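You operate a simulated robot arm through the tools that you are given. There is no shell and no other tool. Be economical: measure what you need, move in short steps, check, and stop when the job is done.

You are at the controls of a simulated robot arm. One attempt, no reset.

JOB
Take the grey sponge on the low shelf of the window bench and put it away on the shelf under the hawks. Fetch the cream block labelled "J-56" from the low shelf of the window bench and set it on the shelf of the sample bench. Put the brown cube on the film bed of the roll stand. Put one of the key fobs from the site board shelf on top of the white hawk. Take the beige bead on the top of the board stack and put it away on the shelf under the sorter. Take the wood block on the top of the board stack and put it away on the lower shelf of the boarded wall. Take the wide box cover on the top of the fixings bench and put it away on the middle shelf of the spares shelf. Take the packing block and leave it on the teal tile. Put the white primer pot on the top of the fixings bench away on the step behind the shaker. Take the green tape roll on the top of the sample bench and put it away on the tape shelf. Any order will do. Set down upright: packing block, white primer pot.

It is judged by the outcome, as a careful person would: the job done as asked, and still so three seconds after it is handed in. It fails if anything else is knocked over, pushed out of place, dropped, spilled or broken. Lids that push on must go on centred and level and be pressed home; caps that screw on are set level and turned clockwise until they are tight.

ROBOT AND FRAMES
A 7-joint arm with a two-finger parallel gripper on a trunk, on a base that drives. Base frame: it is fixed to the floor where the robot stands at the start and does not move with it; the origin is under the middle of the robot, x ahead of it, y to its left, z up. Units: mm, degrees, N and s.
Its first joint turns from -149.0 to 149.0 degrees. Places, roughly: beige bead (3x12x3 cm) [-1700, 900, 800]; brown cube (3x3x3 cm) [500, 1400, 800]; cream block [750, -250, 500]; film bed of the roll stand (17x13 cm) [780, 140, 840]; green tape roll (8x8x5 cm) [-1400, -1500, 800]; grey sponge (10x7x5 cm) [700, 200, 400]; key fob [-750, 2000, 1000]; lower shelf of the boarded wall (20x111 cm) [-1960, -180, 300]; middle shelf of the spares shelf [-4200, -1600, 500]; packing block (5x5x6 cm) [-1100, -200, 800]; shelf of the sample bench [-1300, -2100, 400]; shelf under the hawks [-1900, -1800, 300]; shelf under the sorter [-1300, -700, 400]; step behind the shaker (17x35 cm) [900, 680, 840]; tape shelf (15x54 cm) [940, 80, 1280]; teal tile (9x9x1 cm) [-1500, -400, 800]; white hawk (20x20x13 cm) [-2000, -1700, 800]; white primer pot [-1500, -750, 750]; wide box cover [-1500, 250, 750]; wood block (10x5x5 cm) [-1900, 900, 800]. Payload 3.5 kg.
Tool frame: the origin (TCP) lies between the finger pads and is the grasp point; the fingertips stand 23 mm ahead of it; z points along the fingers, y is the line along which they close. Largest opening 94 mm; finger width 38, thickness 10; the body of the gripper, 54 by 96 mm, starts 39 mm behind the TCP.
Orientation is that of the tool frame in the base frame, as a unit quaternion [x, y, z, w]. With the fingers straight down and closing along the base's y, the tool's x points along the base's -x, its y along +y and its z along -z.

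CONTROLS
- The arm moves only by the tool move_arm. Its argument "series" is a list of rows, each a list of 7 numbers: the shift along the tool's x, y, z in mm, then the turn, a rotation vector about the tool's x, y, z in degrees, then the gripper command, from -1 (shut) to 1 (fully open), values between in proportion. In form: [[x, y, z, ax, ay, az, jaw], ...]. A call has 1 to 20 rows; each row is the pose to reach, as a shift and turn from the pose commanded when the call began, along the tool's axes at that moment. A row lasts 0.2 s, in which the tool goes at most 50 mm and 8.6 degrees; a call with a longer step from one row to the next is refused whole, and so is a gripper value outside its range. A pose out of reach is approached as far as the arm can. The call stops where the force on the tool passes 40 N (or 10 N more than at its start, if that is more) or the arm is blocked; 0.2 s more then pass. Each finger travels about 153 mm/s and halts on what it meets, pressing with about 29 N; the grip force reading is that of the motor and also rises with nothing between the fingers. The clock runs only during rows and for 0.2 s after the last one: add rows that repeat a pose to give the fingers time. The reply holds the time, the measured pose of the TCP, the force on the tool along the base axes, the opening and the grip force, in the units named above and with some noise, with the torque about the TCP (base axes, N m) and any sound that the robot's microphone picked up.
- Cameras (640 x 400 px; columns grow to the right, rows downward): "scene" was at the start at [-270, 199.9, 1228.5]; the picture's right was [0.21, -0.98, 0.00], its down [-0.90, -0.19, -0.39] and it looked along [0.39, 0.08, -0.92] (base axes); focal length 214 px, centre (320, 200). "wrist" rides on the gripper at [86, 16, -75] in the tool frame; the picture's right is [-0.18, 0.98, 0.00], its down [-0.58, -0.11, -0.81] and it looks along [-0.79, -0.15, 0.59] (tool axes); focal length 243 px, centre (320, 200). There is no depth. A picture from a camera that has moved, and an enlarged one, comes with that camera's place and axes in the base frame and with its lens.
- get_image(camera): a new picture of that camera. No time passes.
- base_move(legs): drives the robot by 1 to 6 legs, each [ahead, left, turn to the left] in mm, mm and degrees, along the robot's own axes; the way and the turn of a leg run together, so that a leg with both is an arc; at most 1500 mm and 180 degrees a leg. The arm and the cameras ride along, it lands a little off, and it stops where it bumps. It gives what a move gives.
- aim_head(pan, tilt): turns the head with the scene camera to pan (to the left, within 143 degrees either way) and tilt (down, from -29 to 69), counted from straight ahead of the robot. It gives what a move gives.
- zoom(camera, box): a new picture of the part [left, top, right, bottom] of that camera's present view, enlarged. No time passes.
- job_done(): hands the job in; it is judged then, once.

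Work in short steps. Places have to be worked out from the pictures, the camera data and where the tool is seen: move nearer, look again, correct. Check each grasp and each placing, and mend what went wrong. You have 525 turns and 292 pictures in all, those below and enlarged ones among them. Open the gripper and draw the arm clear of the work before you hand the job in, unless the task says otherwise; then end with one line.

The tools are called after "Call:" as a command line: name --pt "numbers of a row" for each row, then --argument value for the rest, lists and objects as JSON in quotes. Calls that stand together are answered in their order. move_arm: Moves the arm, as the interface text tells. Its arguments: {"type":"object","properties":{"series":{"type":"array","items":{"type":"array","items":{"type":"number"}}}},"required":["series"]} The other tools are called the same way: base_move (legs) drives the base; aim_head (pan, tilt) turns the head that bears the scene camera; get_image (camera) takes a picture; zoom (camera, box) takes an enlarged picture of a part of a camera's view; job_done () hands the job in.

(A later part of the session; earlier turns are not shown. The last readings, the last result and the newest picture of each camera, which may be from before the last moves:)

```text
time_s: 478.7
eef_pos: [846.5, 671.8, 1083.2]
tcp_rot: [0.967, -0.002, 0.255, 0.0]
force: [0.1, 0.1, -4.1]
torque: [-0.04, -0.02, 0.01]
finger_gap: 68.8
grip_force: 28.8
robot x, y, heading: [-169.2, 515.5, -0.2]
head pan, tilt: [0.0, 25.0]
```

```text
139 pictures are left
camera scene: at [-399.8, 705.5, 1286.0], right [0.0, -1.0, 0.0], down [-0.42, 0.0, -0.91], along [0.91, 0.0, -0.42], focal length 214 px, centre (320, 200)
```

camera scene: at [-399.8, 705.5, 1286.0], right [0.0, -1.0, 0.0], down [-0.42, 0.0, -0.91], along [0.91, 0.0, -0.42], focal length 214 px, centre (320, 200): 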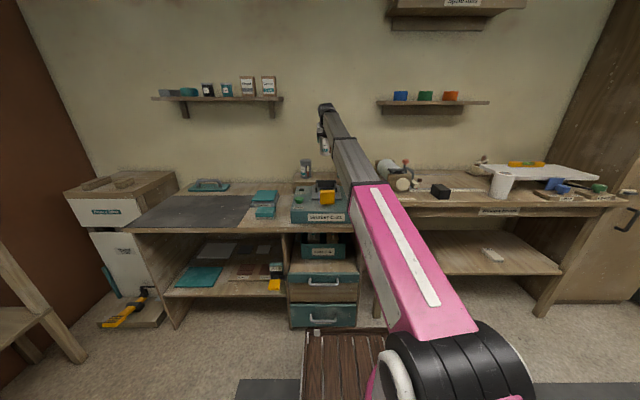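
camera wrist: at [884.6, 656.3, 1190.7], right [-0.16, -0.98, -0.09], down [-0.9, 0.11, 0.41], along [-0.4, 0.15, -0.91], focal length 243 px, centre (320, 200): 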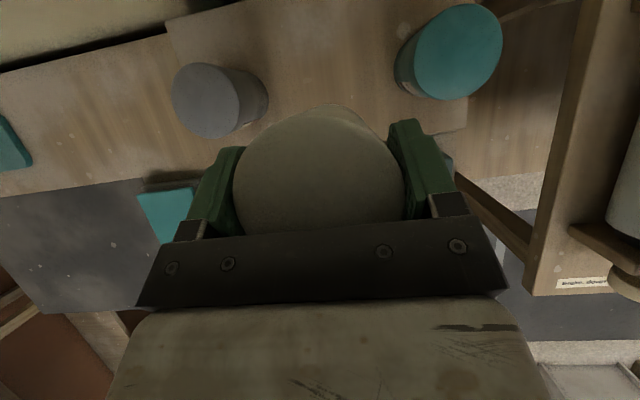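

Gray and teal pots at y≈790 and 559, x≈897: the middle is y≈674. Advance 53 mm and lower.

Call:
base_move --legs '[[53, 0, 0]]'

Call:
move_arm --pt "-20 0 35 0 0 0 -1" --pt "-40 0 70 0 0 0 -1" --pt "-54 0 94 0 0 0 -1"

Call:
get_image --camera "wrist"

```text
time_s: 479.6
eef_pos: [899.5, 672.7, 1082.1]
tcp_rot: [0.967, -0.002, 0.255, 0.0]
force: [0.7, -0.2, -3.5]
torque: [0.0, 0.01, -0.01]
finger_gap: 68.8
grip_force: 29.2
robot x, y, heading: [-112.0, 517.7, -0.1]
head pan, tilt: [0.0, 25.0]
```

```text
time_s: 480.4
eef_pos: [897.9, 674.3, 974.0]
tcp_rot: [0.967, -0.002, 0.254, 0.0]
force: [-0.8, 0.2, -4.3]
torque: [0.0, -0.04, -0.01]
finger_gap: 68.6
grip_force: 29.0
robot x, y, heading: [-113.0, 518.9, -0.2]
head pan, tilt: [0.0, 25.0]
```

```text
138 pictures are left
camera wrist: at [936.3, 657.4, 1081.0], right [-0.16, -0.98, -0.09], down [-0.9, 0.11, 0.42], along [-0.4, 0.15, -0.9], focal length 243 px, centre (320, 200)
```

wrist: 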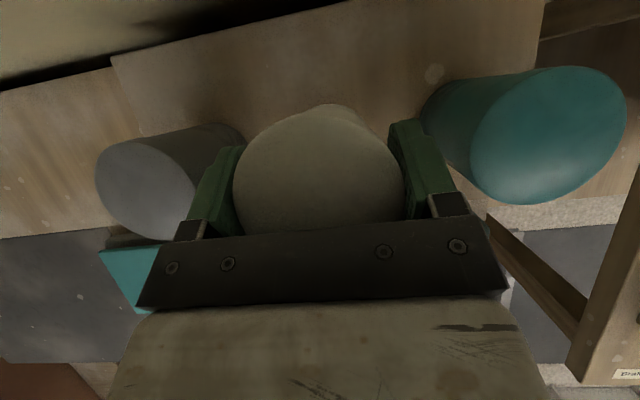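

Clear on both sides. Lower to contact in small steps.

Call:
move_arm --pt "-8 0 14 0 0 0 -1" --pt "-14 0 24 0 0 0 -1" --pt "-16 0 27 0 0 0 -1" --pt "-17.5 0 30 0 0 0 -1" --pt "-19 0 33 0 0 0 -1" --pt "-20.5 0 36 0 0 0 -1" --pt "-22 0 38.5 0 0 0 -1" --pt "-23.5 0 41 0 0 0 -1" --pt "-25 0 43.5 0 0 0 -1" --pt "-26.5 0 46 0 0 0 -1" --pt "-28 0 49 0 0 0 -1"

```text
time_s: 482.7
eef_pos: [899.4, 673.0, 926.2]
tcp_rot: [0.966, -0.001, 0.258, -0.001]
force: [-4.5, 0.0, 10.4]
torque: [-0.25, 0.72, -0.07]
finger_gap: 68.7
grip_force: 29.2
robot x, y, heading: [-114.6, 515.8, -0.2]
head pan, tilt: [0.0, 25.0]
stopped in row 11: the force on the tool passed its limit at 46 N (the readings are from after the stop); the commanded pose is now the measured one
```

Contact. Square the tilt, release, and rise vertically.

Call:
move_arm --pt "0 0 -1 0 -0.4 0 -1" --pt "0 0 -1 0 -0.4 0 0.5" --pt "0 0 -1 0 -0.4 0 0.7" --pt "0 0 -1 0 -0.4 0 0.7" --pt "14 0 -26 0 -0.4 0 0.7" --pt "34 0 -60 0 -0.4 0 0.7" --pt "50 0 -100 0 -0.4 0 0.7" --pt "60 0 -145 0 -0.4 0 0.7"

Call:
get_image --camera "wrist"

```text
time_s: 484.5
eef_pos: [877.7, 673.9, 1081.0]
tcp_rot: [0.967, -0.002, 0.254, 0.0]
force: [-0.2, -1.0, 0.4]
torque: [0.04, -0.03, -0.01]
finger_gap: 79.9
grip_force: 0.1
robot x, y, heading: [-110.6, 518.6, -0.1]
head pan, tilt: [0.0, 25.0]
```

```text
137 pictures are left
camera wrist: at [917.3, 657.0, 1188.3], right [-0.16, -0.98, -0.09], down [-0.9, 0.11, 0.42], along [-0.4, 0.15, -0.9], focal length 243 px, centre (320, 200)
```

wrist: 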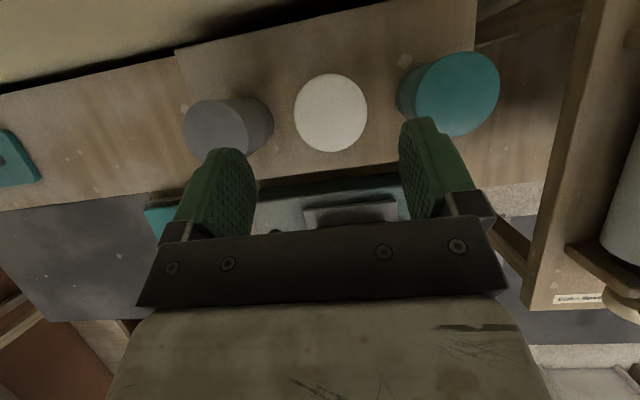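

Pot stands between its neighbours. Back out, retract the arm, turn to the site board, and look at the key fobs.

Call:
base_move --legs '[[-380, 0, 0]]'

Call:
move_arm --pt "-40 0 -23 0 0 0 0" --pt "-80 0 -46 0 0 0 -0.2" --pt "-120 0 -69 0 0 0 -0.2" --pt "-160 0 -92 0 0 0 -0.2" --pt "-200 0 -115 0 0 0 -0.2" --pt "-240 0 -138 0 0 0 -0.2"

Call:
base_move --legs '[[0, 0, 90], [350, 30, 0]]'

Call:
aim_head --pan -8 --tilt 15

Call:
get_image --camera "scene"

```text
time_s: 486.9
eef_pos: [498.4, 678.5, 1080.0]
tcp_rot: [0.967, 0.0, 0.255, -0.001]
force: [-0.3, 0.2, 0.0]
torque: [0.0, 0.02, -0.01]
finger_gap: 79.8
grip_force: 0.0
robot x, y, heading: [-491.3, 516.7, -0.2]
head pan, tilt: [0.0, 25.0]
```

```text
time_s: 488.3
eef_pos: [220.5, 676.4, 1081.8]
tcp_rot: [0.967, 0.001, 0.255, -0.001]
force: [0.5, 0.2, 0.8]
torque: [0.03, 0.01, -0.02]
finger_gap: 37.6
grip_force: 0.1
robot x, y, heading: [-493.1, 516.0, -0.1]
head pan, tilt: [0.0, 25.0]
```

```text
time_s: 494.4
eef_pos: [-684.1, 1581.8, 1081.8]
tcp_rot: [0.684, 0.684, 0.179, -0.18]
force: [-0.5, -0.2, -0.2]
torque: [0.01, -0.02, -0.02]
finger_gap: 37.5
grip_force: 0.0
robot x, y, heading: [-524.6, 867.6, 90.2]
head pan, tilt: [0.0, 25.0]
```

```text
time_s: 495.1
eef_pos: [-684.1, 1581.2, 1083.5]
tcp_rot: [0.683, 0.684, 0.18, -0.181]
force: [0.0, 1.0, -0.8]
torque: [0.01, 0.0, 0.02]
finger_gap: 37.7
grip_force: 0.0
robot x, y, heading: [-522.6, 868.3, 90.0]
head pan, tilt: [-8.0, 15.0]
```

```text
136 pictures are left
camera scene: at [-697.2, 627.4, 1302.2], right [0.99, -0.14, 0.0], down [-0.04, -0.26, -0.97], along [0.13, 0.96, -0.26], focal length 214 px, centre (320, 200)
```

scene: 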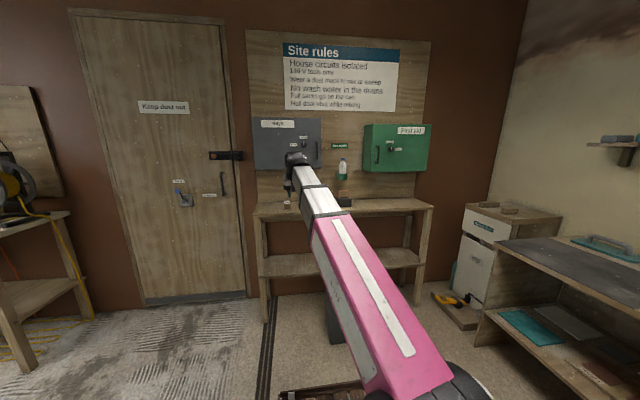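

Zoom to see the fobs.

Call:
zoom --camera "scene" --box '[240, 140, 400, 240]'

Call:
get_image --camera "wrist"

```text
4.00 times, centred on (320, 190) of scene
camera zoom: at [-697.2, 627.4, 1302.2], right [0.99, -0.14, 0.0], down [-0.04, -0.26, -0.97], along [0.13, 0.96, -0.26], focal length 858 px, centre (320, 240)
```

zoom: 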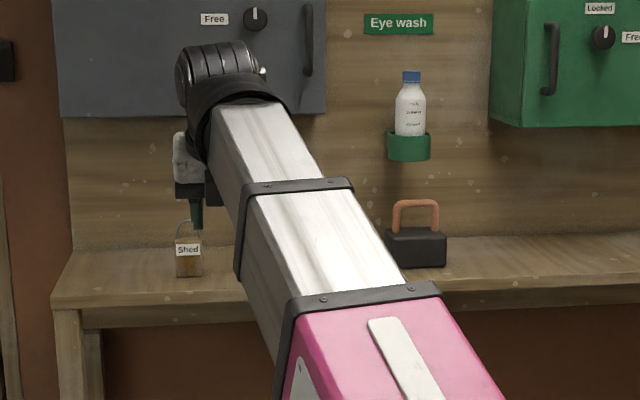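

```text
134 pictures are left
camera wrist: at [-667.8, 1619.6, 1190.0], right [0.98, -0.16, -0.09], down [-0.1, -0.9, 0.42], along [-0.15, -0.4, -0.9], focal length 243 px, centre (320, 200)
```

wrist: 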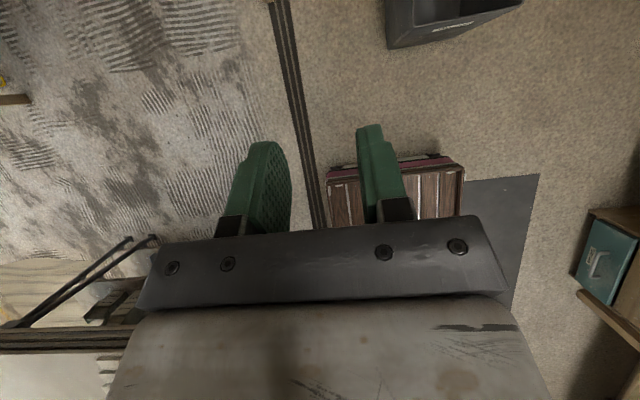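

Triangulated "Shed" fob ≈ (-731,2056), shelf z≈880. Tilt to 50°, extend and lower, then drive up to it.

Call:
move_arm --pt "14 0 36 0 4 0 0" --pt "28 0 72 0 8 0 0.2" --pt "42 0 108 0 12 0 0.4" --pt "56 0 144 0 16 0 0.5" --pt "69 0 180 0 20.6 0 0.5"

Call:
base_move --legs '[[220, 47, 0]]'

Call:
get_image --camera "wrist"

```text
time_s: 496.3
eef_pos: [-684.2, 1728.4, 961.2]
tcp_rot: [0.639, 0.642, 0.299, -0.302]
force: [0.1, 0.3, -0.4]
torque: [-0.02, -0.01, 0.04]
finger_gap: 70.6
grip_force: 0.0
robot x, y, heading: [-527.1, 866.1, 90.2]
head pan, tilt: [-8.0, 15.0]
```

```text
time_s: 498.1
eef_pos: [-731.1, 1950.1, 960.1]
tcp_rot: [0.64, 0.642, 0.298, -0.301]
force: [0.3, -0.3, 1.0]
torque: [-0.04, 0.01, 0.02]
finger_gap: 70.4
grip_force: 0.1
robot x, y, heading: [-573.5, 1087.5, 90.3]
head pan, tilt: [-8.0, 15.0]
```

```text
133 pictures are left
camera wrist: at [-715.4, 1947.7, 1074.7], right [0.98, -0.12, -0.14], down [-0.11, -0.99, 0.07], along [-0.15, -0.06, -0.99], focal length 243 px, centre (320, 200)
```

wrist: 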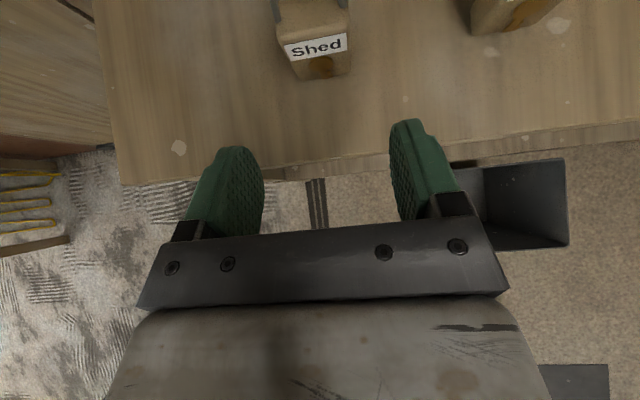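

Fob body front at y≈2030, x≈-732, z 880–934. Move in around it and close.

Call:
move_arm --pt "12 0 30 0 0 0 0.5" --pt "20 0 60 0 0 0 0.5" --pt "24 0 100 0 0 0 0.5"

Call:
get_image --camera "wrist"

```text
time_s: 498.9
eef_pos: [-731.0, 2040.9, 915.3]
tcp_rot: [0.639, 0.642, 0.298, -0.301]
force: [0.0, 0.0, -1.0]
torque: [-0.01, -0.01, -0.01]
finger_gap: 70.6
grip_force: 0.0
robot x, y, heading: [-572.2, 1085.6, 90.1]
head pan, tilt: [-8.0, 15.0]
```

```text
132 pictures are left
camera wrist: at [-715.2, 2040.0, 1028.8], right [0.98, -0.11, -0.14], down [-0.11, -0.99, 0.07], along [-0.15, -0.06, -0.99], focal length 243 px, centre (320, 200)
```

wrist: 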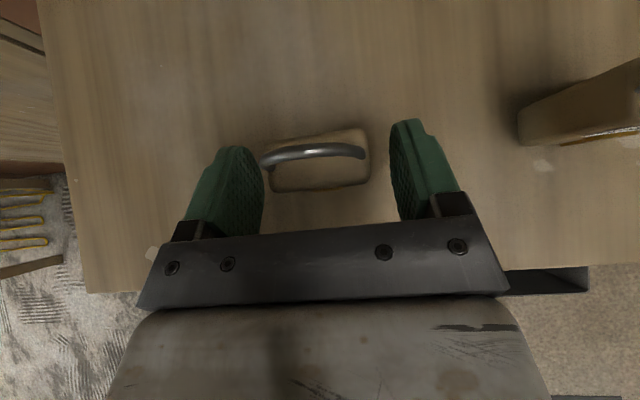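

Nearly centred; advance 6 mm and close.

Call:
move_arm --pt "3.8 0 4.6 0 0 0 0.5" --pt "3.8 0 4.6 0 0 0 0" --pt "3.8 0 4.6 0 0 0 -1" --pt "3.8 0 4.6 0 0 0 -1" --pt "3.8 0 4.6 0 0 0 -1" --pt "20 0 -10 0 0 0 -1" --pt "40 0 -30 0 0 0 -1"

Call:
get_image --camera "wrist"

```text
time_s: 500.4
eef_pos: [-732.0, 2044.0, 964.2]
tcp_rot: [0.641, 0.64, 0.299, -0.301]
force: [0.3, -0.2, -0.4]
torque: [-0.02, 0.0, 0.01]
finger_gap: 45.7
grip_force: 28.6
robot x, y, heading: [-571.6, 1085.7, 90.2]
head pan, tilt: [-8.0, 15.0]
```

```text
131 pictures are left
camera wrist: at [-715.2, 2042.2, 1078.4], right [0.98, -0.12, -0.14], down [-0.11, -0.99, 0.07], along [-0.15, -0.06, -0.99], focal length 243 px, centre (320, 200)
```

wrist: 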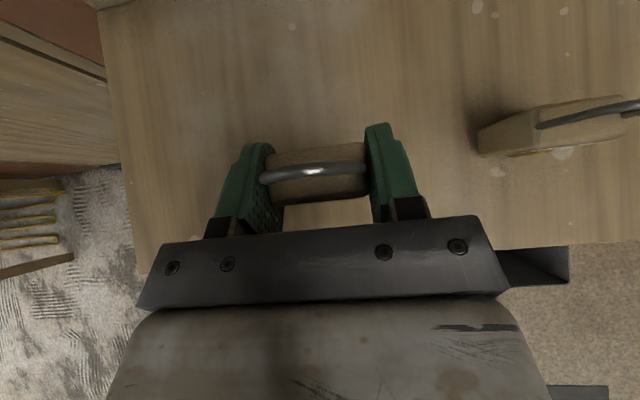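

Fob held. Back off, retract, and return to the west room through the north passage (in reverse).

Call:
base_move --legs '[[-350, 0, 0]]'

Call:
move_arm --pt "-25 0 -38 0 0 0 -1" --pt "-50 0 -77 0 0 0 -1" --pt "-75 0 -115 0 0 0 -1" --pt "-100 0 -154 0 0 0 -1" --pt "-124 0 -192 0 0 0 -1" --pt "-149 0 -231 0 0 0 -1" --pt "-174 0 -269 0 0 0 -1"

Call:
base_move --legs '[[0, 0, -90]]'

```text
time_s: 502.7
eef_pos: [-733.3, 1694.9, 965.2]
tcp_rot: [0.638, 0.643, 0.298, -0.302]
force: [0.2, 0.8, -0.3]
torque: [-0.04, 0.02, 0.02]
finger_gap: 45.5
grip_force: 29.1
robot x, y, heading: [-568.6, 741.0, 90.6]
head pan, tilt: [-8.0, 15.0]
```

```text
time_s: 504.3
eef_pos: [-730.5, 1376.5, 1003.7]
tcp_rot: [0.638, 0.643, 0.298, -0.302]
force: [0.2, 0.4, -0.3]
torque: [-0.02, 0.01, -0.01]
finger_gap: 45.6
grip_force: 29.0
robot x, y, heading: [-573.1, 740.9, 90.4]
head pan, tilt: [-8.0, 15.0]
```

```text
time_s: 508.6
eef_pos: [70.5, 894.4, 1004.1]
tcp_rot: [0.906, -0.001, 0.423, -0.001]
force: [-0.2, -0.6, 0.1]
torque: [0.0, 0.03, 0.0]
finger_gap: 45.6
grip_force: 29.6
robot x, y, heading: [-571.5, 739.1, -0.1]
head pan, tilt: [-8.0, 15.0]
```

Now strafe to y≈1390 and reverse west.

Call:
base_move --legs '[[0, 650, 0], [-1200, 0, 0], [-1150, 0, 0]]'

```text
time_s: 523.4
eef_pos: [-2285.3, 1556.0, 1004.2]
tcp_rot: [0.906, -0.003, 0.424, 0.001]
force: [0.3, 0.3, 0.8]
torque: [-0.01, 0.0, 0.01]
finger_gap: 45.6
grip_force: 29.0
robot x, y, heading: [-2923.6, 1405.2, -0.3]
head pan, tilt: [-8.0, 15.0]
```

Strafe south along the wall to the hawks.

Call:
base_move --legs '[[-150, 0, 0.3], [0, -1500, 0], [0, -1500, 0], [0, -240, 0]]'

Call:
aim_head --pan 8 --tilt 30

Call:
get_image --camera "scene"

```text
time_s: 540.1
eef_pos: [-2427.0, -1673.3, 1003.8]
tcp_rot: [0.906, 0.001, 0.423, -0.002]
force: [-0.1, 0.1, -0.7]
torque: [0.01, 0.01, -0.01]
finger_gap: 45.6
grip_force: 28.6
robot x, y, heading: [-3067.7, -1833.3, 0.4]
head pan, tilt: [-8.0, 15.0]
```

```text
time_s: 540.9
eef_pos: [-2425.7, -1674.3, 1006.1]
tcp_rot: [0.906, 0.001, 0.423, -0.002]
force: [-0.3, 0.4, -1.0]
torque: [0.0, 0.04, 0.03]
finger_gap: 45.9
grip_force: 29.1
robot x, y, heading: [-3065.5, -1836.1, 0.2]
head pan, tilt: [8.0, 30.0]
```

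```text
130 pictures are left
camera scene: at [-3302.9, -1631.6, 1278.1], right [0.14, -0.99, 0.0], down [-0.49, -0.07, -0.87], along [0.86, 0.12, -0.5], focal length 214 px, centre (320, 200)
```

scene: 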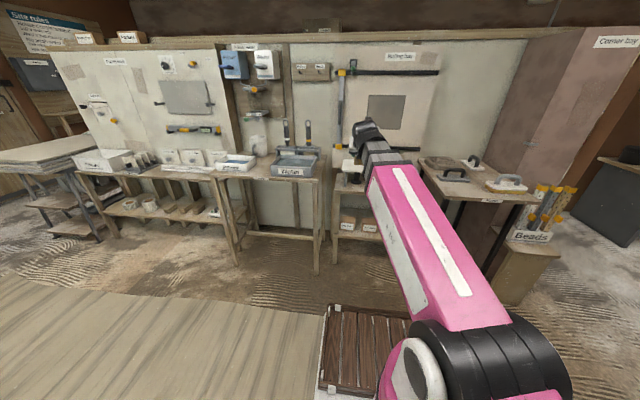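

Approach: base 300 forward, then extend while viewing the hawk.

Call:
base_move --legs '[[300, 0, 0]]'

Call:
move_arm --pt "0 0 30 0 0 0 -1" --pt "0 0 60 0 0 0 -1" --pt "0 0 80 0 0 0 -1"

Call:
get_image --camera "wrist"

```text
time_s: 543.0
eef_pos: [-2124.3, -1673.9, 1004.7]
tcp_rot: [0.906, 0.0, 0.423, -0.001]
force: [-0.3, 0.4, -0.7]
torque: [-0.01, -0.02, 0.0]
finger_gap: 45.7
grip_force: 29.1
robot x, y, heading: [-2761.7, -1832.4, -0.1]
head pan, tilt: [8.0, 30.0]
```

```text
time_s: 543.8
eef_pos: [-2062.6, -1674.5, 954.1]
tcp_rot: [0.906, 0.001, 0.424, -0.001]
force: [0.4, 0.7, -0.6]
torque: [-0.06, -0.02, -0.02]
finger_gap: 45.4
grip_force: 29.1
robot x, y, heading: [-2766.0, -1830.8, -0.1]
head pan, tilt: [8.0, 30.0]
```

```text
129 pictures are left
camera wrist: at [-2064.4, -1690.0, 1068.2], right [-0.12, -0.98, -0.14], down [-0.99, 0.11, 0.07], along [-0.05, 0.15, -0.99], focal length 243 px, centre (320, 200)
```

wrist: 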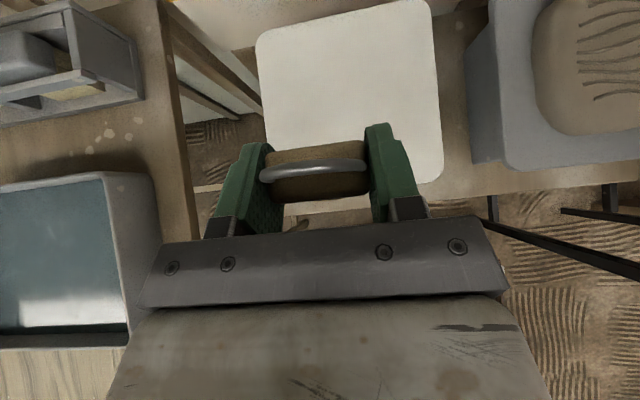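

White hawk top centred ≈ (-1973,-1694, 800). Move over its centre.

Call:
move_arm --pt "19 7 23 0 0 0 -1" --pt "38 14 46 0 0 0 -1" --pt "56 20 68 0 0 0 -1" --pt "20 20 98 0 0 0 -1" --pt "-10 20 122 0 0 0 -1"

Call:
get_image --camera "wrist"

```text
time_s: 545.0
eef_pos: [-1975.2, -1694.5, 866.6]
tcp_rot: [0.906, 0.0, 0.423, -0.001]
force: [-0.3, 0.5, -1.4]
torque: [0.01, -0.02, -0.02]
finger_gap: 45.5
grip_force: 29.1
robot x, y, heading: [-2763.5, -1832.1, -0.0]
head pan, tilt: [8.0, 30.0]
```

```text
128 pictures are left
camera wrist: at [-1976.7, -1710.5, 981.3], right [-0.12, -0.98, -0.14], down [-0.99, 0.11, 0.07], along [-0.06, 0.15, -0.99], focal length 243 px, centre (320, 200)
```

wrist: 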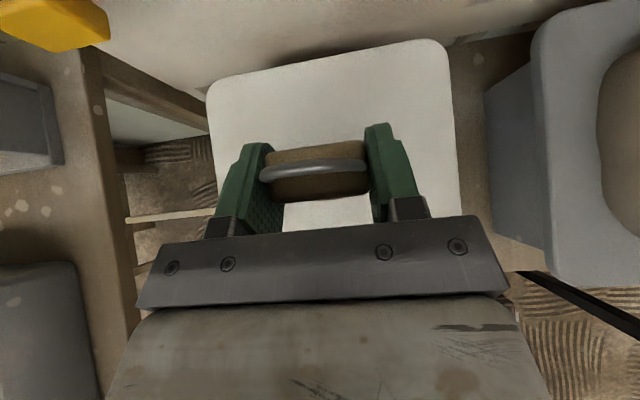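

Centred. Lower gently to contact.

Call:
move_arm --pt "-19 0 3 0 0 0 -1" --pt "-25 0 8 0 0 0 -1" --pt "-28 0 10.5 0 0 0 -1" --pt "-31 0 13 0 0 0 -1" --pt "-33.3 0 15 0 0 0 -1" --pt "-35.6 0 17 0 0 0 -1" --pt "-38 0 19 0 0 0 -1" --pt "-40.3 0 21 0 0 0 -1" --pt "-42.6 0 23 0 0 0 -1"

```text
time_s: 547.0
eef_pos: [-1985.9, -1694.8, 820.9]
tcp_rot: [0.906, -0.001, 0.423, 0.0]
force: [-2.0, -1.4, 22.5]
torque: [-0.09, 0.0, -0.02]
finger_gap: 45.4
grip_force: 28.8
robot x, y, heading: [-2761.2, -1830.6, -0.1]
head pan, tilt: [8.0, 30.0]
```

Touching with 22 N. Release and rise vertically.

Call:
move_arm --pt "1 0 -1 0 0 0 -0.1" --pt "1 0 -1 0 0 0 0.4" --pt "1 0 -1 0 0 0 0.4" --pt "20 0 -17 0 0 0 0.4" --pt "40 0 -34 0 0 0 0.4" --pt "70 0 -60 0 0 0 0.4" --pt "75 0 -105 0 0 0 0.4"

Call:
get_image --camera "wrist"

```text
time_s: 548.6
eef_pos: [-2018.5, -1692.8, 945.2]
tcp_rot: [0.906, 0.0, 0.424, -0.001]
force: [1.0, -0.1, 0.7]
torque: [0.01, 0.01, -0.03]
finger_gap: 65.9
grip_force: 0.1
robot x, y, heading: [-2764.5, -1832.6, 0.0]
head pan, tilt: [8.0, 30.0]
```

```text
127 pictures are left
camera wrist: at [-2019.9, -1709.9, 1059.0], right [-0.12, -0.98, -0.14], down [-0.99, 0.11, 0.07], along [-0.06, 0.15, -0.99], focal length 243 px, centre (320, 200)
```

wrist: 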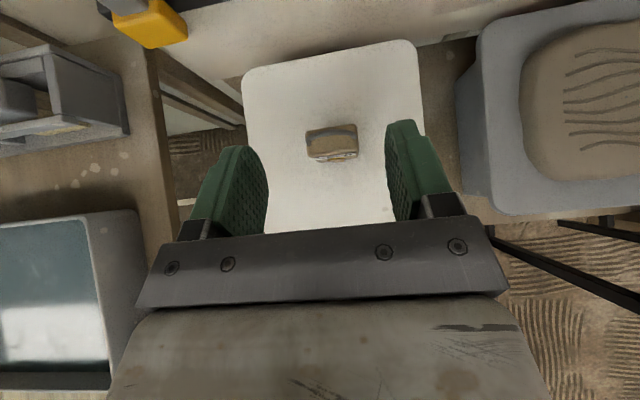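

Fob stands on the white hawk. Back off and take a look at the spares shelf for the final item.

Call:
base_move --legs '[[-350, 0, 0]]'

Call:
aim_head --pan 143 --tilt 30

Call:
get_image --camera "scene"

Call:
zoom --camera "scene" --box '[80, 60, 320, 300]'

```text
time_s: 550.9
eef_pos: [-2369.4, -1693.6, 944.8]
tcp_rot: [0.906, 0.0, 0.423, -0.001]
force: [-0.1, -1.1, -0.3]
torque: [-0.02, -0.02, -0.02]
finger_gap: 66.1
grip_force: 0.1
robot x, y, heading: [-3111.3, -1834.1, -0.0]
head pan, tilt: [8.0, 30.0]
```

```text
time_s: 553.0
eef_pos: [-2368.8, -1692.9, 944.0]
tcp_rot: [0.906, -0.001, 0.423, -0.001]
force: [-0.1, -0.2, 0.1]
torque: [0.01, 0.01, -0.03]
finger_gap: 65.6
grip_force: 0.1
robot x, y, heading: [-3110.2, -1827.6, 0.2]
head pan, tilt: [143.0, 30.0]
```

```text
126 pictures are left
camera scene: at [-3513.3, -1589.4, 1278.0], right [0.6, 0.8, 0.0], down [0.4, -0.3, -0.87], along [-0.69, 0.52, -0.5], focal length 214 px, centre (320, 200)
```

scene: 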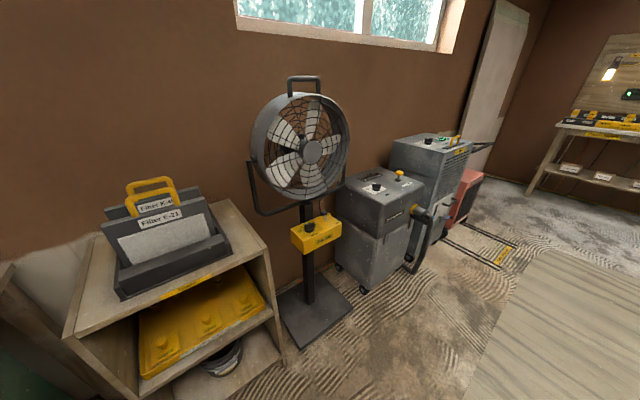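

```text
1.67 times, centred on (200, 180) of scene
camera zoom: at [-3513.3, -1589.4, 1278.0], right [0.6, 0.8, 0.0], down [0.4, -0.3, -0.87], along [-0.69, 0.52, -0.5], focal length 358 px, centre (520, 233)
```

zoom: 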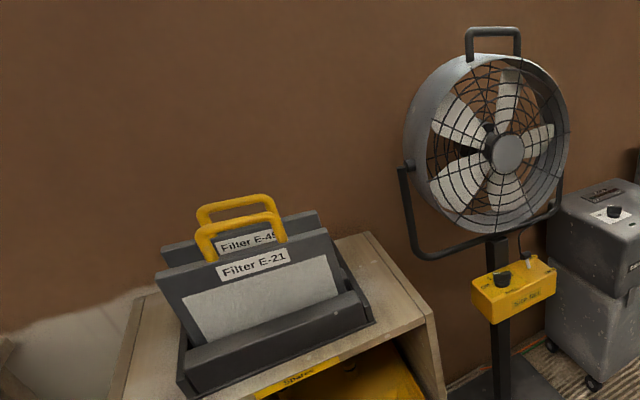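

Move north and look back at the spares shelf's opening from a distance.

Call:
base_move --legs '[[200, 0, 0], [0, 900, 0]]'

Call:
aim_head --pan -140 --tilt 22

Call:
get_image --camera "scene"

```text
time_s: 559.0
eef_pos: [-2171.7, -785.0, 944.6]
tcp_rot: [0.906, 0.003, 0.424, -0.003]
force: [0.2, -0.1, -0.1]
torque: [-0.03, -0.02, -0.04]
finger_gap: 66.0
grip_force: 0.1
robot x, y, heading: [-2916.1, -926.9, 0.5]
head pan, tilt: [143.0, 30.0]
```

```text
time_s: 562.9
eef_pos: [-2172.8, -785.3, 945.7]
tcp_rot: [0.906, 0.003, 0.423, -0.002]
force: [0.1, 0.7, 0.8]
torque: [0.0, 0.0, 0.0]
finger_gap: 65.6
grip_force: 0.0
robot x, y, heading: [-2919.6, -928.0, 0.3]
head pan, tilt: [-140.0, 22.0]
```

```text
124 pictures are left
camera scene: at [-3315.3, -804.1, 1290.8], right [-0.65, 0.76, 0.0], down [0.29, 0.24, -0.93], along [-0.71, -0.6, -0.37], focal length 214 px, centre (320, 200)
```

scene: 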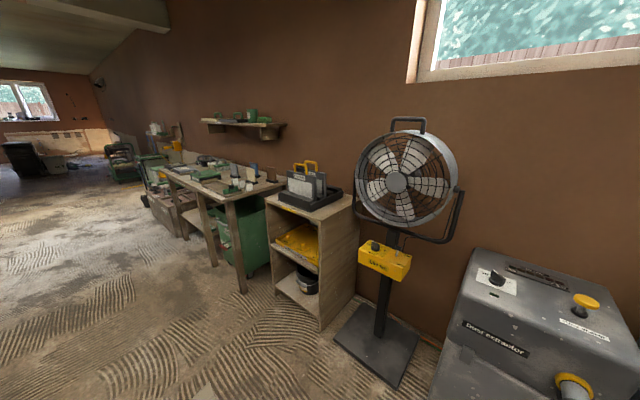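

Call:
zoom --camera "scene" --box '[255, 190, 355, 330]'

```text
2.86 times, centred on (305, 260) of scene
camera zoom: at [-3315.3, -804.1, 1290.8], right [-0.65, 0.76, 0.0], down [0.29, 0.24, -0.93], along [-0.71, -0.6, -0.37], focal length 613 px, centre (363, 29)
```

zoom: 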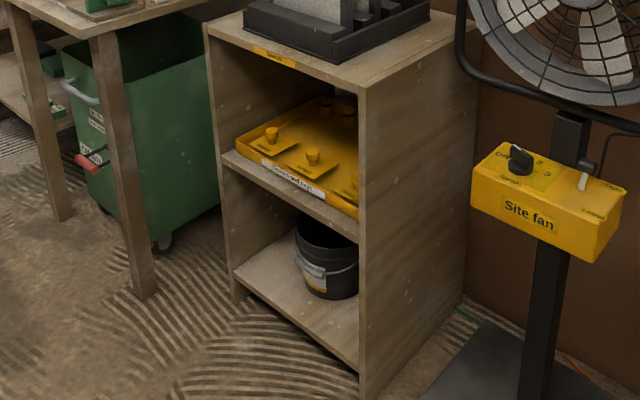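

Enlarge the tray on the middle shelf.

Call:
zoom --camera "scene" --box '[285, 218, 325, 250]'

```text
12.50 times, centred on (305, 234) of scene
camera zoom: at [-3315.3, -804.1, 1290.8], right [-0.65, 0.76, 0.0], down [0.29, 0.24, -0.93], along [-0.71, -0.6, -0.37], focal length 2681 px, centre (508, -225)
```

zoom: 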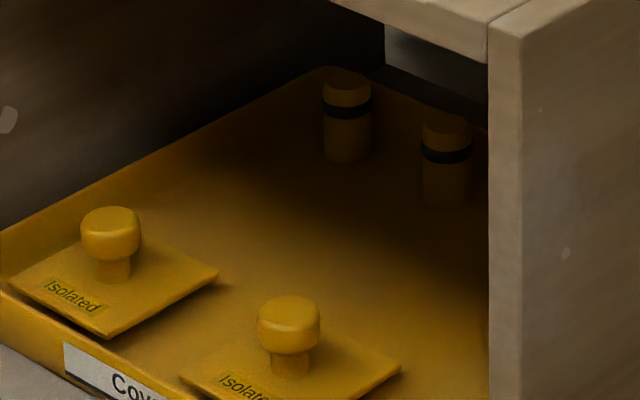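

The middle shelf holds a tray of covers with free space in the middle. Go back through the north passage to fetch the wide box cover.

Call:
base_move --legs '[[-30, 0, 0], [0, 1450, -0.3], [0, 870, 0]]'

Call:
base_move --legs '[[1300, 0, 0], [1150, 0, 0], [0, -300, 0], [0, 0, -90]]'

```text
time_s: 574.6
eef_pos: [-2195.8, 1507.3, 944.4]
tcp_rot: [0.906, -0.003, 0.424, 0.0]
force: [-0.4, -0.5, 0.7]
torque: [-0.02, -0.01, -0.02]
finger_gap: 65.8
grip_force: 0.0
robot x, y, heading: [-2942.0, 1374.7, -0.1]
head pan, tilt: [-140.0, 22.0]
```

```text
time_s: 592.1
eef_pos: [-380.7, 280.7, 944.7]
tcp_rot: [-0.632, 0.648, -0.298, -0.303]
force: [-0.5, -0.3, 0.0]
torque: [-0.01, 0.02, 0.03]
finger_gap: 65.7
grip_force: 0.1
robot x, y, heading: [-499.6, 1029.8, -91.5]
head pan, tilt: [-140.0, 22.0]
```

Go to the cover's stretch of the fixings bench and face it.

Call:
base_move --legs '[[640, 250, 0], [0, 0, -88.5]]'

Call:
aim_head --pan -5 --tilt 32

Call:
get_image --camera "scene"

```text
time_s: 599.6
eef_pos: [-1012.4, 239.9, 944.7]
tcp_rot: [-0.004, 0.906, -0.003, -0.423]
force: [-0.3, -0.5, 0.2]
torque: [-0.01, 0.0, 0.03]
finger_gap: 65.8
grip_force: 0.1
robot x, y, heading: [-271.1, 382.4, -179.3]
head pan, tilt: [-140.0, 22.0]
```

```text
time_s: 601.8
eef_pos: [-1012.4, 238.7, 945.0]
tcp_rot: [-0.003, 0.906, -0.002, -0.424]
force: [0.3, 0.0, 0.8]
torque: [-0.01, 0.01, -0.02]
finger_gap: 65.5
grip_force: 0.1
robot x, y, heading: [-270.0, 388.9, -179.9]
head pan, tilt: [-5.0, 32.0]
```

```text
121 pictures are left
camera scene: at [-23.8, 202.1, 1274.9], right [0.08, 1.0, 0.0], down [0.53, -0.04, -0.85], along [-0.85, 0.07, -0.53], focal length 214 px, centre (320, 200)
```

scene: 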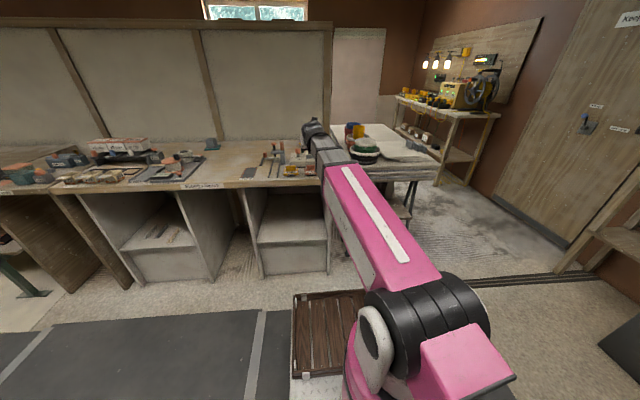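

Raise a little and advance over the bench for a wrist view.

Call:
move_arm --pt "31 0 -25 0 0 0 0.4" --pt "62 0 -51 0 0 0 0.4"

Call:
base_move --legs '[[240, 0, 0]]'

Call:
get_image --camera "wrist"

```text
time_s: 602.4
eef_pos: [-1013.4, 240.4, 1026.4]
tcp_rot: [-0.004, 0.906, -0.003, -0.424]
force: [0.2, -1.0, -1.2]
torque: [0.0, 0.0, 0.04]
finger_gap: 65.8
grip_force: 0.1
robot x, y, heading: [-268.6, 381.4, -179.3]
head pan, tilt: [-5.0, 32.0]
```

```text
time_s: 604.1
eef_pos: [-1252.4, 237.1, 1025.1]
tcp_rot: [-0.004, 0.906, -0.003, -0.423]
force: [-0.9, -0.1, 0.7]
torque: [-0.01, -0.01, -0.01]
finger_gap: 65.9
grip_force: 0.0
robot x, y, heading: [-512.4, 376.9, -179.6]
head pan, tilt: [-5.0, 32.0]
```

```text
120 pictures are left
camera wrist: at [-1251.8, 253.9, 1139.0], right [0.11, 0.98, -0.14], down [0.99, -0.1, 0.07], along [0.06, -0.15, -0.99], focal length 243 px, centre (320, 200)
```

wrist: 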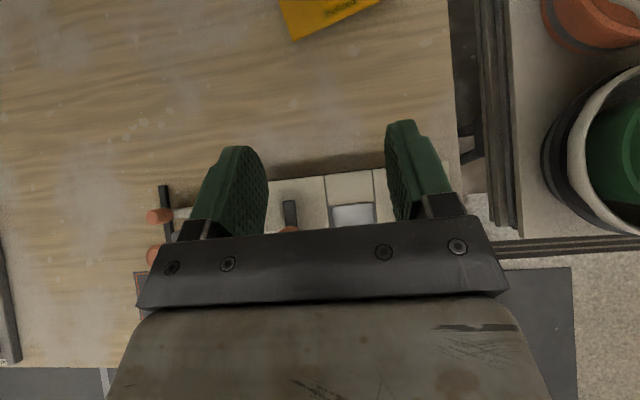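

The cover lies further back. Extend 150 mm.

Call:
move_arm --pt "24 0 29 0 0 0 0.4" --pt "48 0 58 0 0 0 0.4" --pt "71 0 87 0 0 0 0.4" --pt "95 0 116 0 0 0 0.4"

Call:
get_image --camera "wrist"

```text
time_s: 605.1
eef_pos: [-1403.1, 236.4, 1023.5]
tcp_rot: [-0.005, 0.906, -0.004, -0.423]
force: [0.3, -0.4, -0.2]
torque: [-0.01, 0.0, 0.02]
finger_gap: 66.0
grip_force: 0.2
robot x, y, heading: [-511.6, 385.0, -179.5]
head pan, tilt: [-5.0, 32.0]
```

```text
119 pictures are left
camera wrist: at [-1401.9, 253.0, 1138.5], right [0.11, 0.98, -0.14], down [0.99, -0.1, 0.07], along [0.06, -0.15, -0.99], focal length 243 px, centre (320, 200)
```

wrist: 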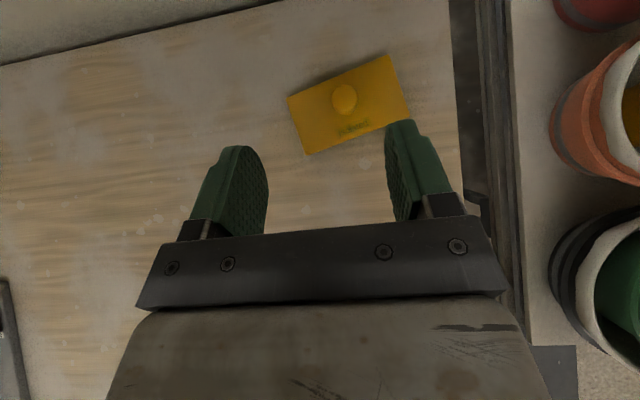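

Cover: 150×80 plate with a round knob at ≈(-1502,250). I'll grip the knob; move above it first.

Call:
move_arm --pt "0 5 45 0 0 0 0.3" --pt "-8 9 90 0 0 0 0.2" --pt "-28 14 130 0 0 0 0.2" --pt "-47 14 166 0 0 0 0.2"

Call:
get_image --camera "wrist"

```text
time_s: 606.1
eef_pos: [-1500.6, 250.2, 881.8]
tcp_rot: [-0.004, 0.906, -0.003, -0.423]
force: [-0.9, 0.1, -0.9]
torque: [0.0, -0.04, 0.01]
finger_gap: 56.4
grip_force: 0.1
robot x, y, heading: [-509.7, 381.5, -179.8]
head pan, tilt: [-5.0, 32.0]
```

```text
118 pictures are left
camera wrist: at [-1499.3, 266.0, 994.9], right [0.11, 0.98, -0.14], down [0.99, -0.1, 0.07], along [0.06, -0.15, -0.99], focal length 243 px, centre (320, 200)
```

wrist: 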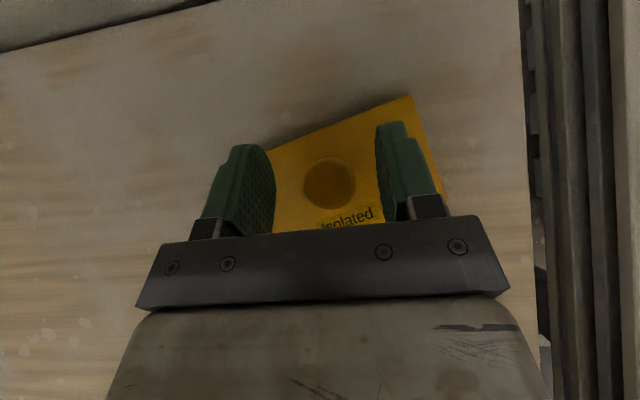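

Centred. Descend to TCP z≈838 and close on the knob.

Call:
move_arm --pt "-15 0 12 0 0 0 0.2" --pt "-28 0 23 0 0 0 0.2" --pt "-33 0 27 0 0 0 0.2" --pt "-33 0 27 0 0 0 -0.3" --pt "-33 0 27 0 0 0 -1" --pt "-33 0 27 0 0 0 -1" --pt "-33 0 27 0 0 0 -1"

Call:
get_image --camera "wrist"

```text
time_s: 607.0
eef_pos: [-1501.0, 249.8, 846.2]
tcp_rot: [-0.005, 0.903, -0.003, -0.43]
force: [0.2, 3.5, 12.0]
torque: [0.12, 0.06, 0.07]
finger_gap: 34.0
grip_force: 1.7
robot x, y, heading: [-509.1, 380.5, -179.4]
head pan, tilt: [-5.0, 32.0]
stopped in row 4: the force on the tool passed its limit at 48 N (the readings are from after the stop); the commanded pose is now the measured one
```

```text
117 pictures are left
camera wrist: at [-1497.8, 265.9, 959.8], right [0.11, 0.98, -0.14], down [0.99, -0.1, 0.06], along [0.04, -0.15, -0.99], focal length 243 px, centre (320, 200)
```

wrist: 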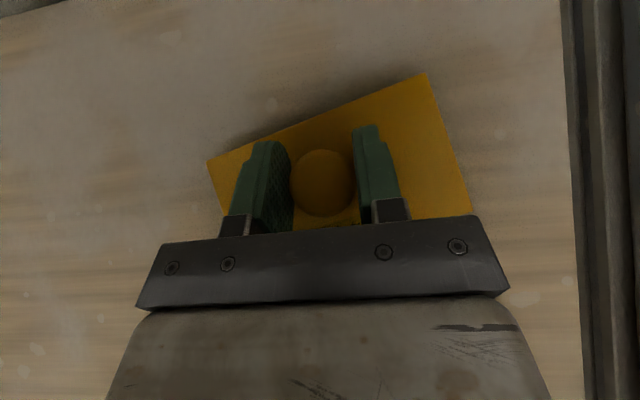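

Fingers touched the plate (≈816). Rise 2 mm and close.

Call:
move_arm --pt "2 0 -1.6 0 -0.8 0 0" --pt "2 0 -1.6 0 -0.8 0 -1" --pt "2 0 -1.6 0 -0.8 0 -1" --pt "2 0 -1.6 0 -0.8 0 -1" --pt "25 0 -20 0 -0.8 0 -1" --pt "55 0 -46 0 -0.8 0 -1"

Call:
get_image --camera "wrist"

```text
time_s: 608.4
eef_pos: [-1501.6, 249.3, 916.7]
tcp_rot: [-0.004, 0.906, -0.002, -0.423]
force: [-0.7, -1.4, -1.4]
torque: [-0.02, 0.0, 0.01]
finger_gap: 30.5
grip_force: 28.5
robot x, y, heading: [-509.4, 382.0, -179.5]
head pan, tilt: [-5.0, 32.0]
```

```text
116 pictures are left
camera wrist: at [-1499.3, 266.1, 1029.9], right [0.11, 0.98, -0.14], down [0.99, -0.1, 0.07], along [0.06, -0.15, -0.99], focal length 243 px, centre (320, 200)
```

wrist: 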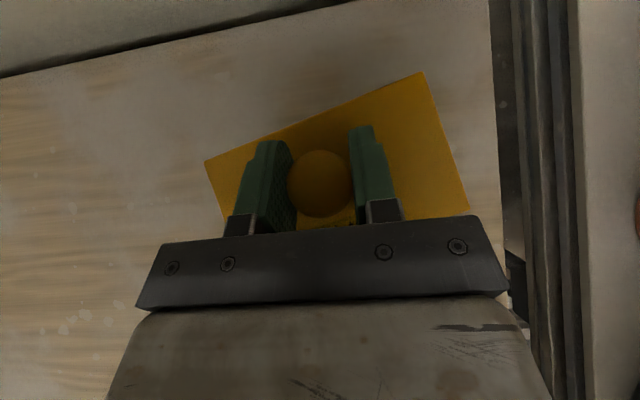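

Cover held level by its knob. Raise, retract and drive west via the north passage, facing west.

Call:
move_arm --pt "37 0 -30 0 0 0 -1" --pt "74 0 -61 0 0 0 -1" --pt "78 0 -70 0 0 0 -1"

Call:
base_move --legs '[[-320, 0, -0.5]]'

Call:
move_arm --pt "-30 0 -37 0 0 0 -1" --pt "-60 0 -74 0 0 0 -1" --pt "-90 0 -110 0 0 0 -1" --pt "-120 0 -147 0 0 0 -1" --pt "-150 0 -184 0 0 0 -1" --pt "-180 0 -220 0 0 0 -1" --pt "-210 0 -257 0 0 0 -1"

Call:
get_image --camera "wrist"

```text
time_s: 609.2
eef_pos: [-1497.7, 249.5, 1021.1]
tcp_rot: [-0.005, 0.906, -0.004, -0.423]
force: [-0.2, 0.5, -0.8]
torque: [0.02, 0.0, 0.01]
finger_gap: 30.4
grip_force: 29.2
robot x, y, heading: [-508.8, 383.0, -179.5]
head pan, tilt: [-5.0, 32.0]
```

```text
time_s: 611.3
eef_pos: [-1179.1, 258.7, 1021.4]
tcp_rot: [0.0, 0.906, -0.001, -0.423]
force: [-0.2, -0.3, -1.5]
torque: [0.0, -0.04, -0.04]
finger_gap: 30.6
grip_force: 28.7
robot x, y, heading: [-196.3, 382.0, -179.8]
head pan, tilt: [-5.0, 32.0]
```

```text
time_s: 612.9
eef_pos: [-846.2, 258.7, 1025.6]
tcp_rot: [-0.001, 0.906, -0.002, -0.422]
force: [0.7, -0.8, -1.0]
torque: [-0.02, 0.02, -0.01]
finger_gap: 30.7
grip_force: 29.1
robot x, y, heading: [-191.4, 382.2, -179.8]
head pan, tilt: [-5.0, 32.0]
```

```text
115 pictures are left
camera wrist: at [-844.4, 276.5, 1139.4], right [0.12, 0.98, -0.14], down [0.99, -0.11, 0.07], along [0.06, -0.15, -0.99], focal length 243 px, centre (320, 200)
```

wrist: 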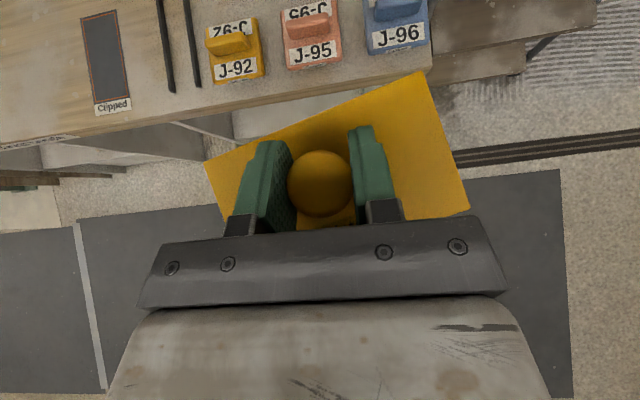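

Secure. Strafe to the passage line and drive west.

Call:
base_move --legs '[[0, -1020, 0], [1400, 0, 0], [1250, 0, 0]]'

Call:
aim_head --pan 0 --tilt 30

Call:
get_image --camera "scene"

```text
time_s: 630.7
eef_pos: [-3503.6, 1293.7, 1024.7]
tcp_rot: [0.003, 0.906, -0.001, -0.423]
force: [-0.7, 0.7, -0.2]
torque: [0.02, 0.0, 0.01]
finger_gap: 30.3
grip_force: 29.2
robot x, y, heading: [-2847.3, 1408.9, 179.4]
head pan, tilt: [-5.0, 32.0]
```

```text
time_s: 631.3
eef_pos: [-3504.5, 1294.1, 1025.9]
tcp_rot: [0.003, 0.906, 0.0, -0.423]
force: [-0.2, -0.5, -1.2]
torque: [0.0, -0.02, 0.02]
finger_gap: 30.4
grip_force: 28.9
robot x, y, heading: [-2842.5, 1412.4, 179.3]
head pan, tilt: [0.0, 30.0]
```

```text
114 pictures are left
camera scene: at [-2605.3, 1217.1, 1278.0], right [0.01, 1.0, 0.0], down [0.5, 0.0, -0.87], along [-0.87, 0.01, -0.5], focal length 214 px, centre (320, 200)
```

scene: 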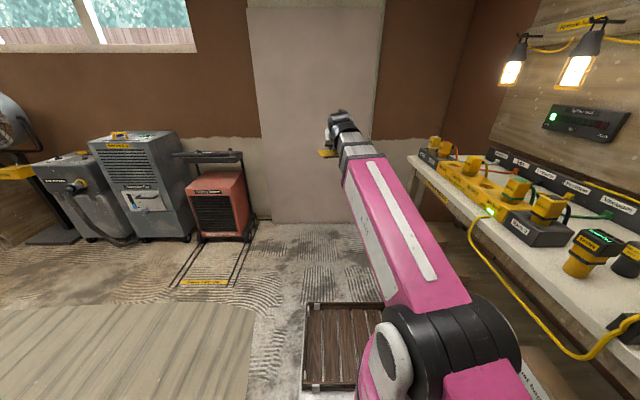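

Strafe south to the spares shelf.

Call:
base_move --legs '[[110, 0, 0.7], [0, 1450, 0], [0, 1420, 0]]'

Call:
aim_head --pan 8 --tilt 30

Call:
get_image --camera "scene"

```text
time_s: 646.0
eef_pos: [-3603.9, -1586.7, 1026.0]
tcp_rot: [-0.001, 0.906, -0.002, -0.423]
force: [0.4, 0.3, -1.9]
torque: [-0.03, -0.01, 0.04]
finger_gap: 30.2
grip_force: 28.9
robot x, y, heading: [-2948.9, -1463.2, -179.7]
head pan, tilt: [0.0, 30.0]
```

```text
time_s: 646.7
eef_pos: [-3604.6, -1587.5, 1025.9]
tcp_rot: [0.0, 0.906, -0.001, -0.423]
force: [-1.3, -0.6, -1.5]
torque: [-0.01, 0.01, -0.01]
finger_gap: 30.2
grip_force: 29.3
robot x, y, heading: [-2947.8, -1463.5, -179.8]
head pan, tilt: [8.0, 30.0]
```

```text
113 pictures are left
camera scene: at [-2703.9, -1667.8, 1278.0], right [-0.14, 0.99, 0.0], down [0.5, 0.07, -0.87], along [-0.86, -0.12, -0.5], focal length 214 px, centre (320, 200)
```

scene: 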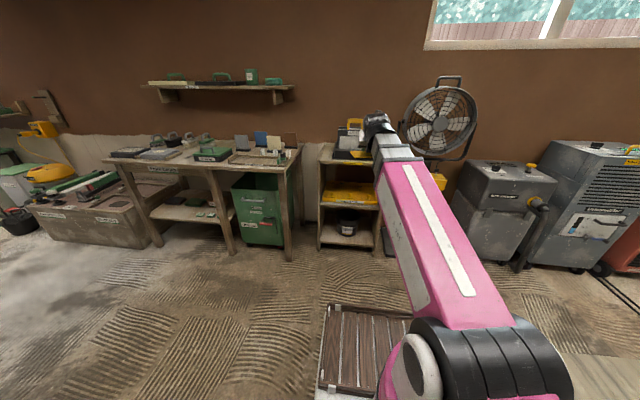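

Call:
zoom --camera "scene" --box '[290, 110, 430, 270]'

```text
2.50 times, centred on (360, 190) of scene
camera zoom: at [-2703.9, -1667.8, 1278.0], right [-0.14, 0.99, 0.0], down [0.5, 0.07, -0.87], along [-0.86, -0.12, -0.5], focal length 536 px, centre (220, 225)
```

zoom: 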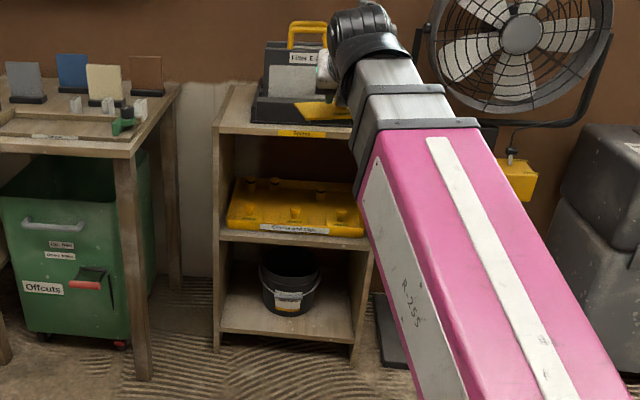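

Zoom in on the tray to measure heights.

Call:
zoom --camera "scene" --box '[310, 158, 374, 208]'

```text
8.00 times, centred on (342, 183) of scene
camera zoom: at [-2703.9, -1667.8, 1278.0], right [-0.14, 0.99, 0.0], down [0.5, 0.07, -0.87], along [-0.86, -0.12, -0.5], focal length 1716 px, centre (144, 336)
```

zoom: 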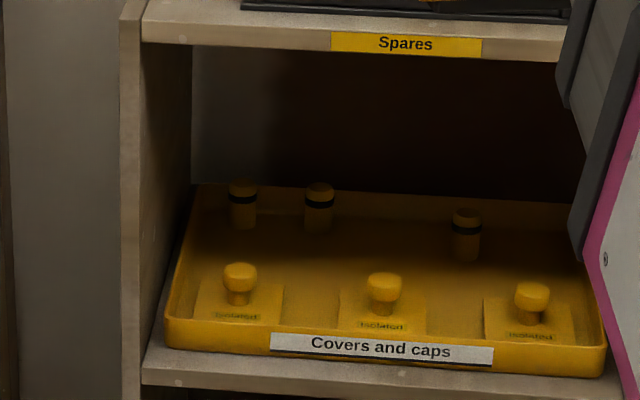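

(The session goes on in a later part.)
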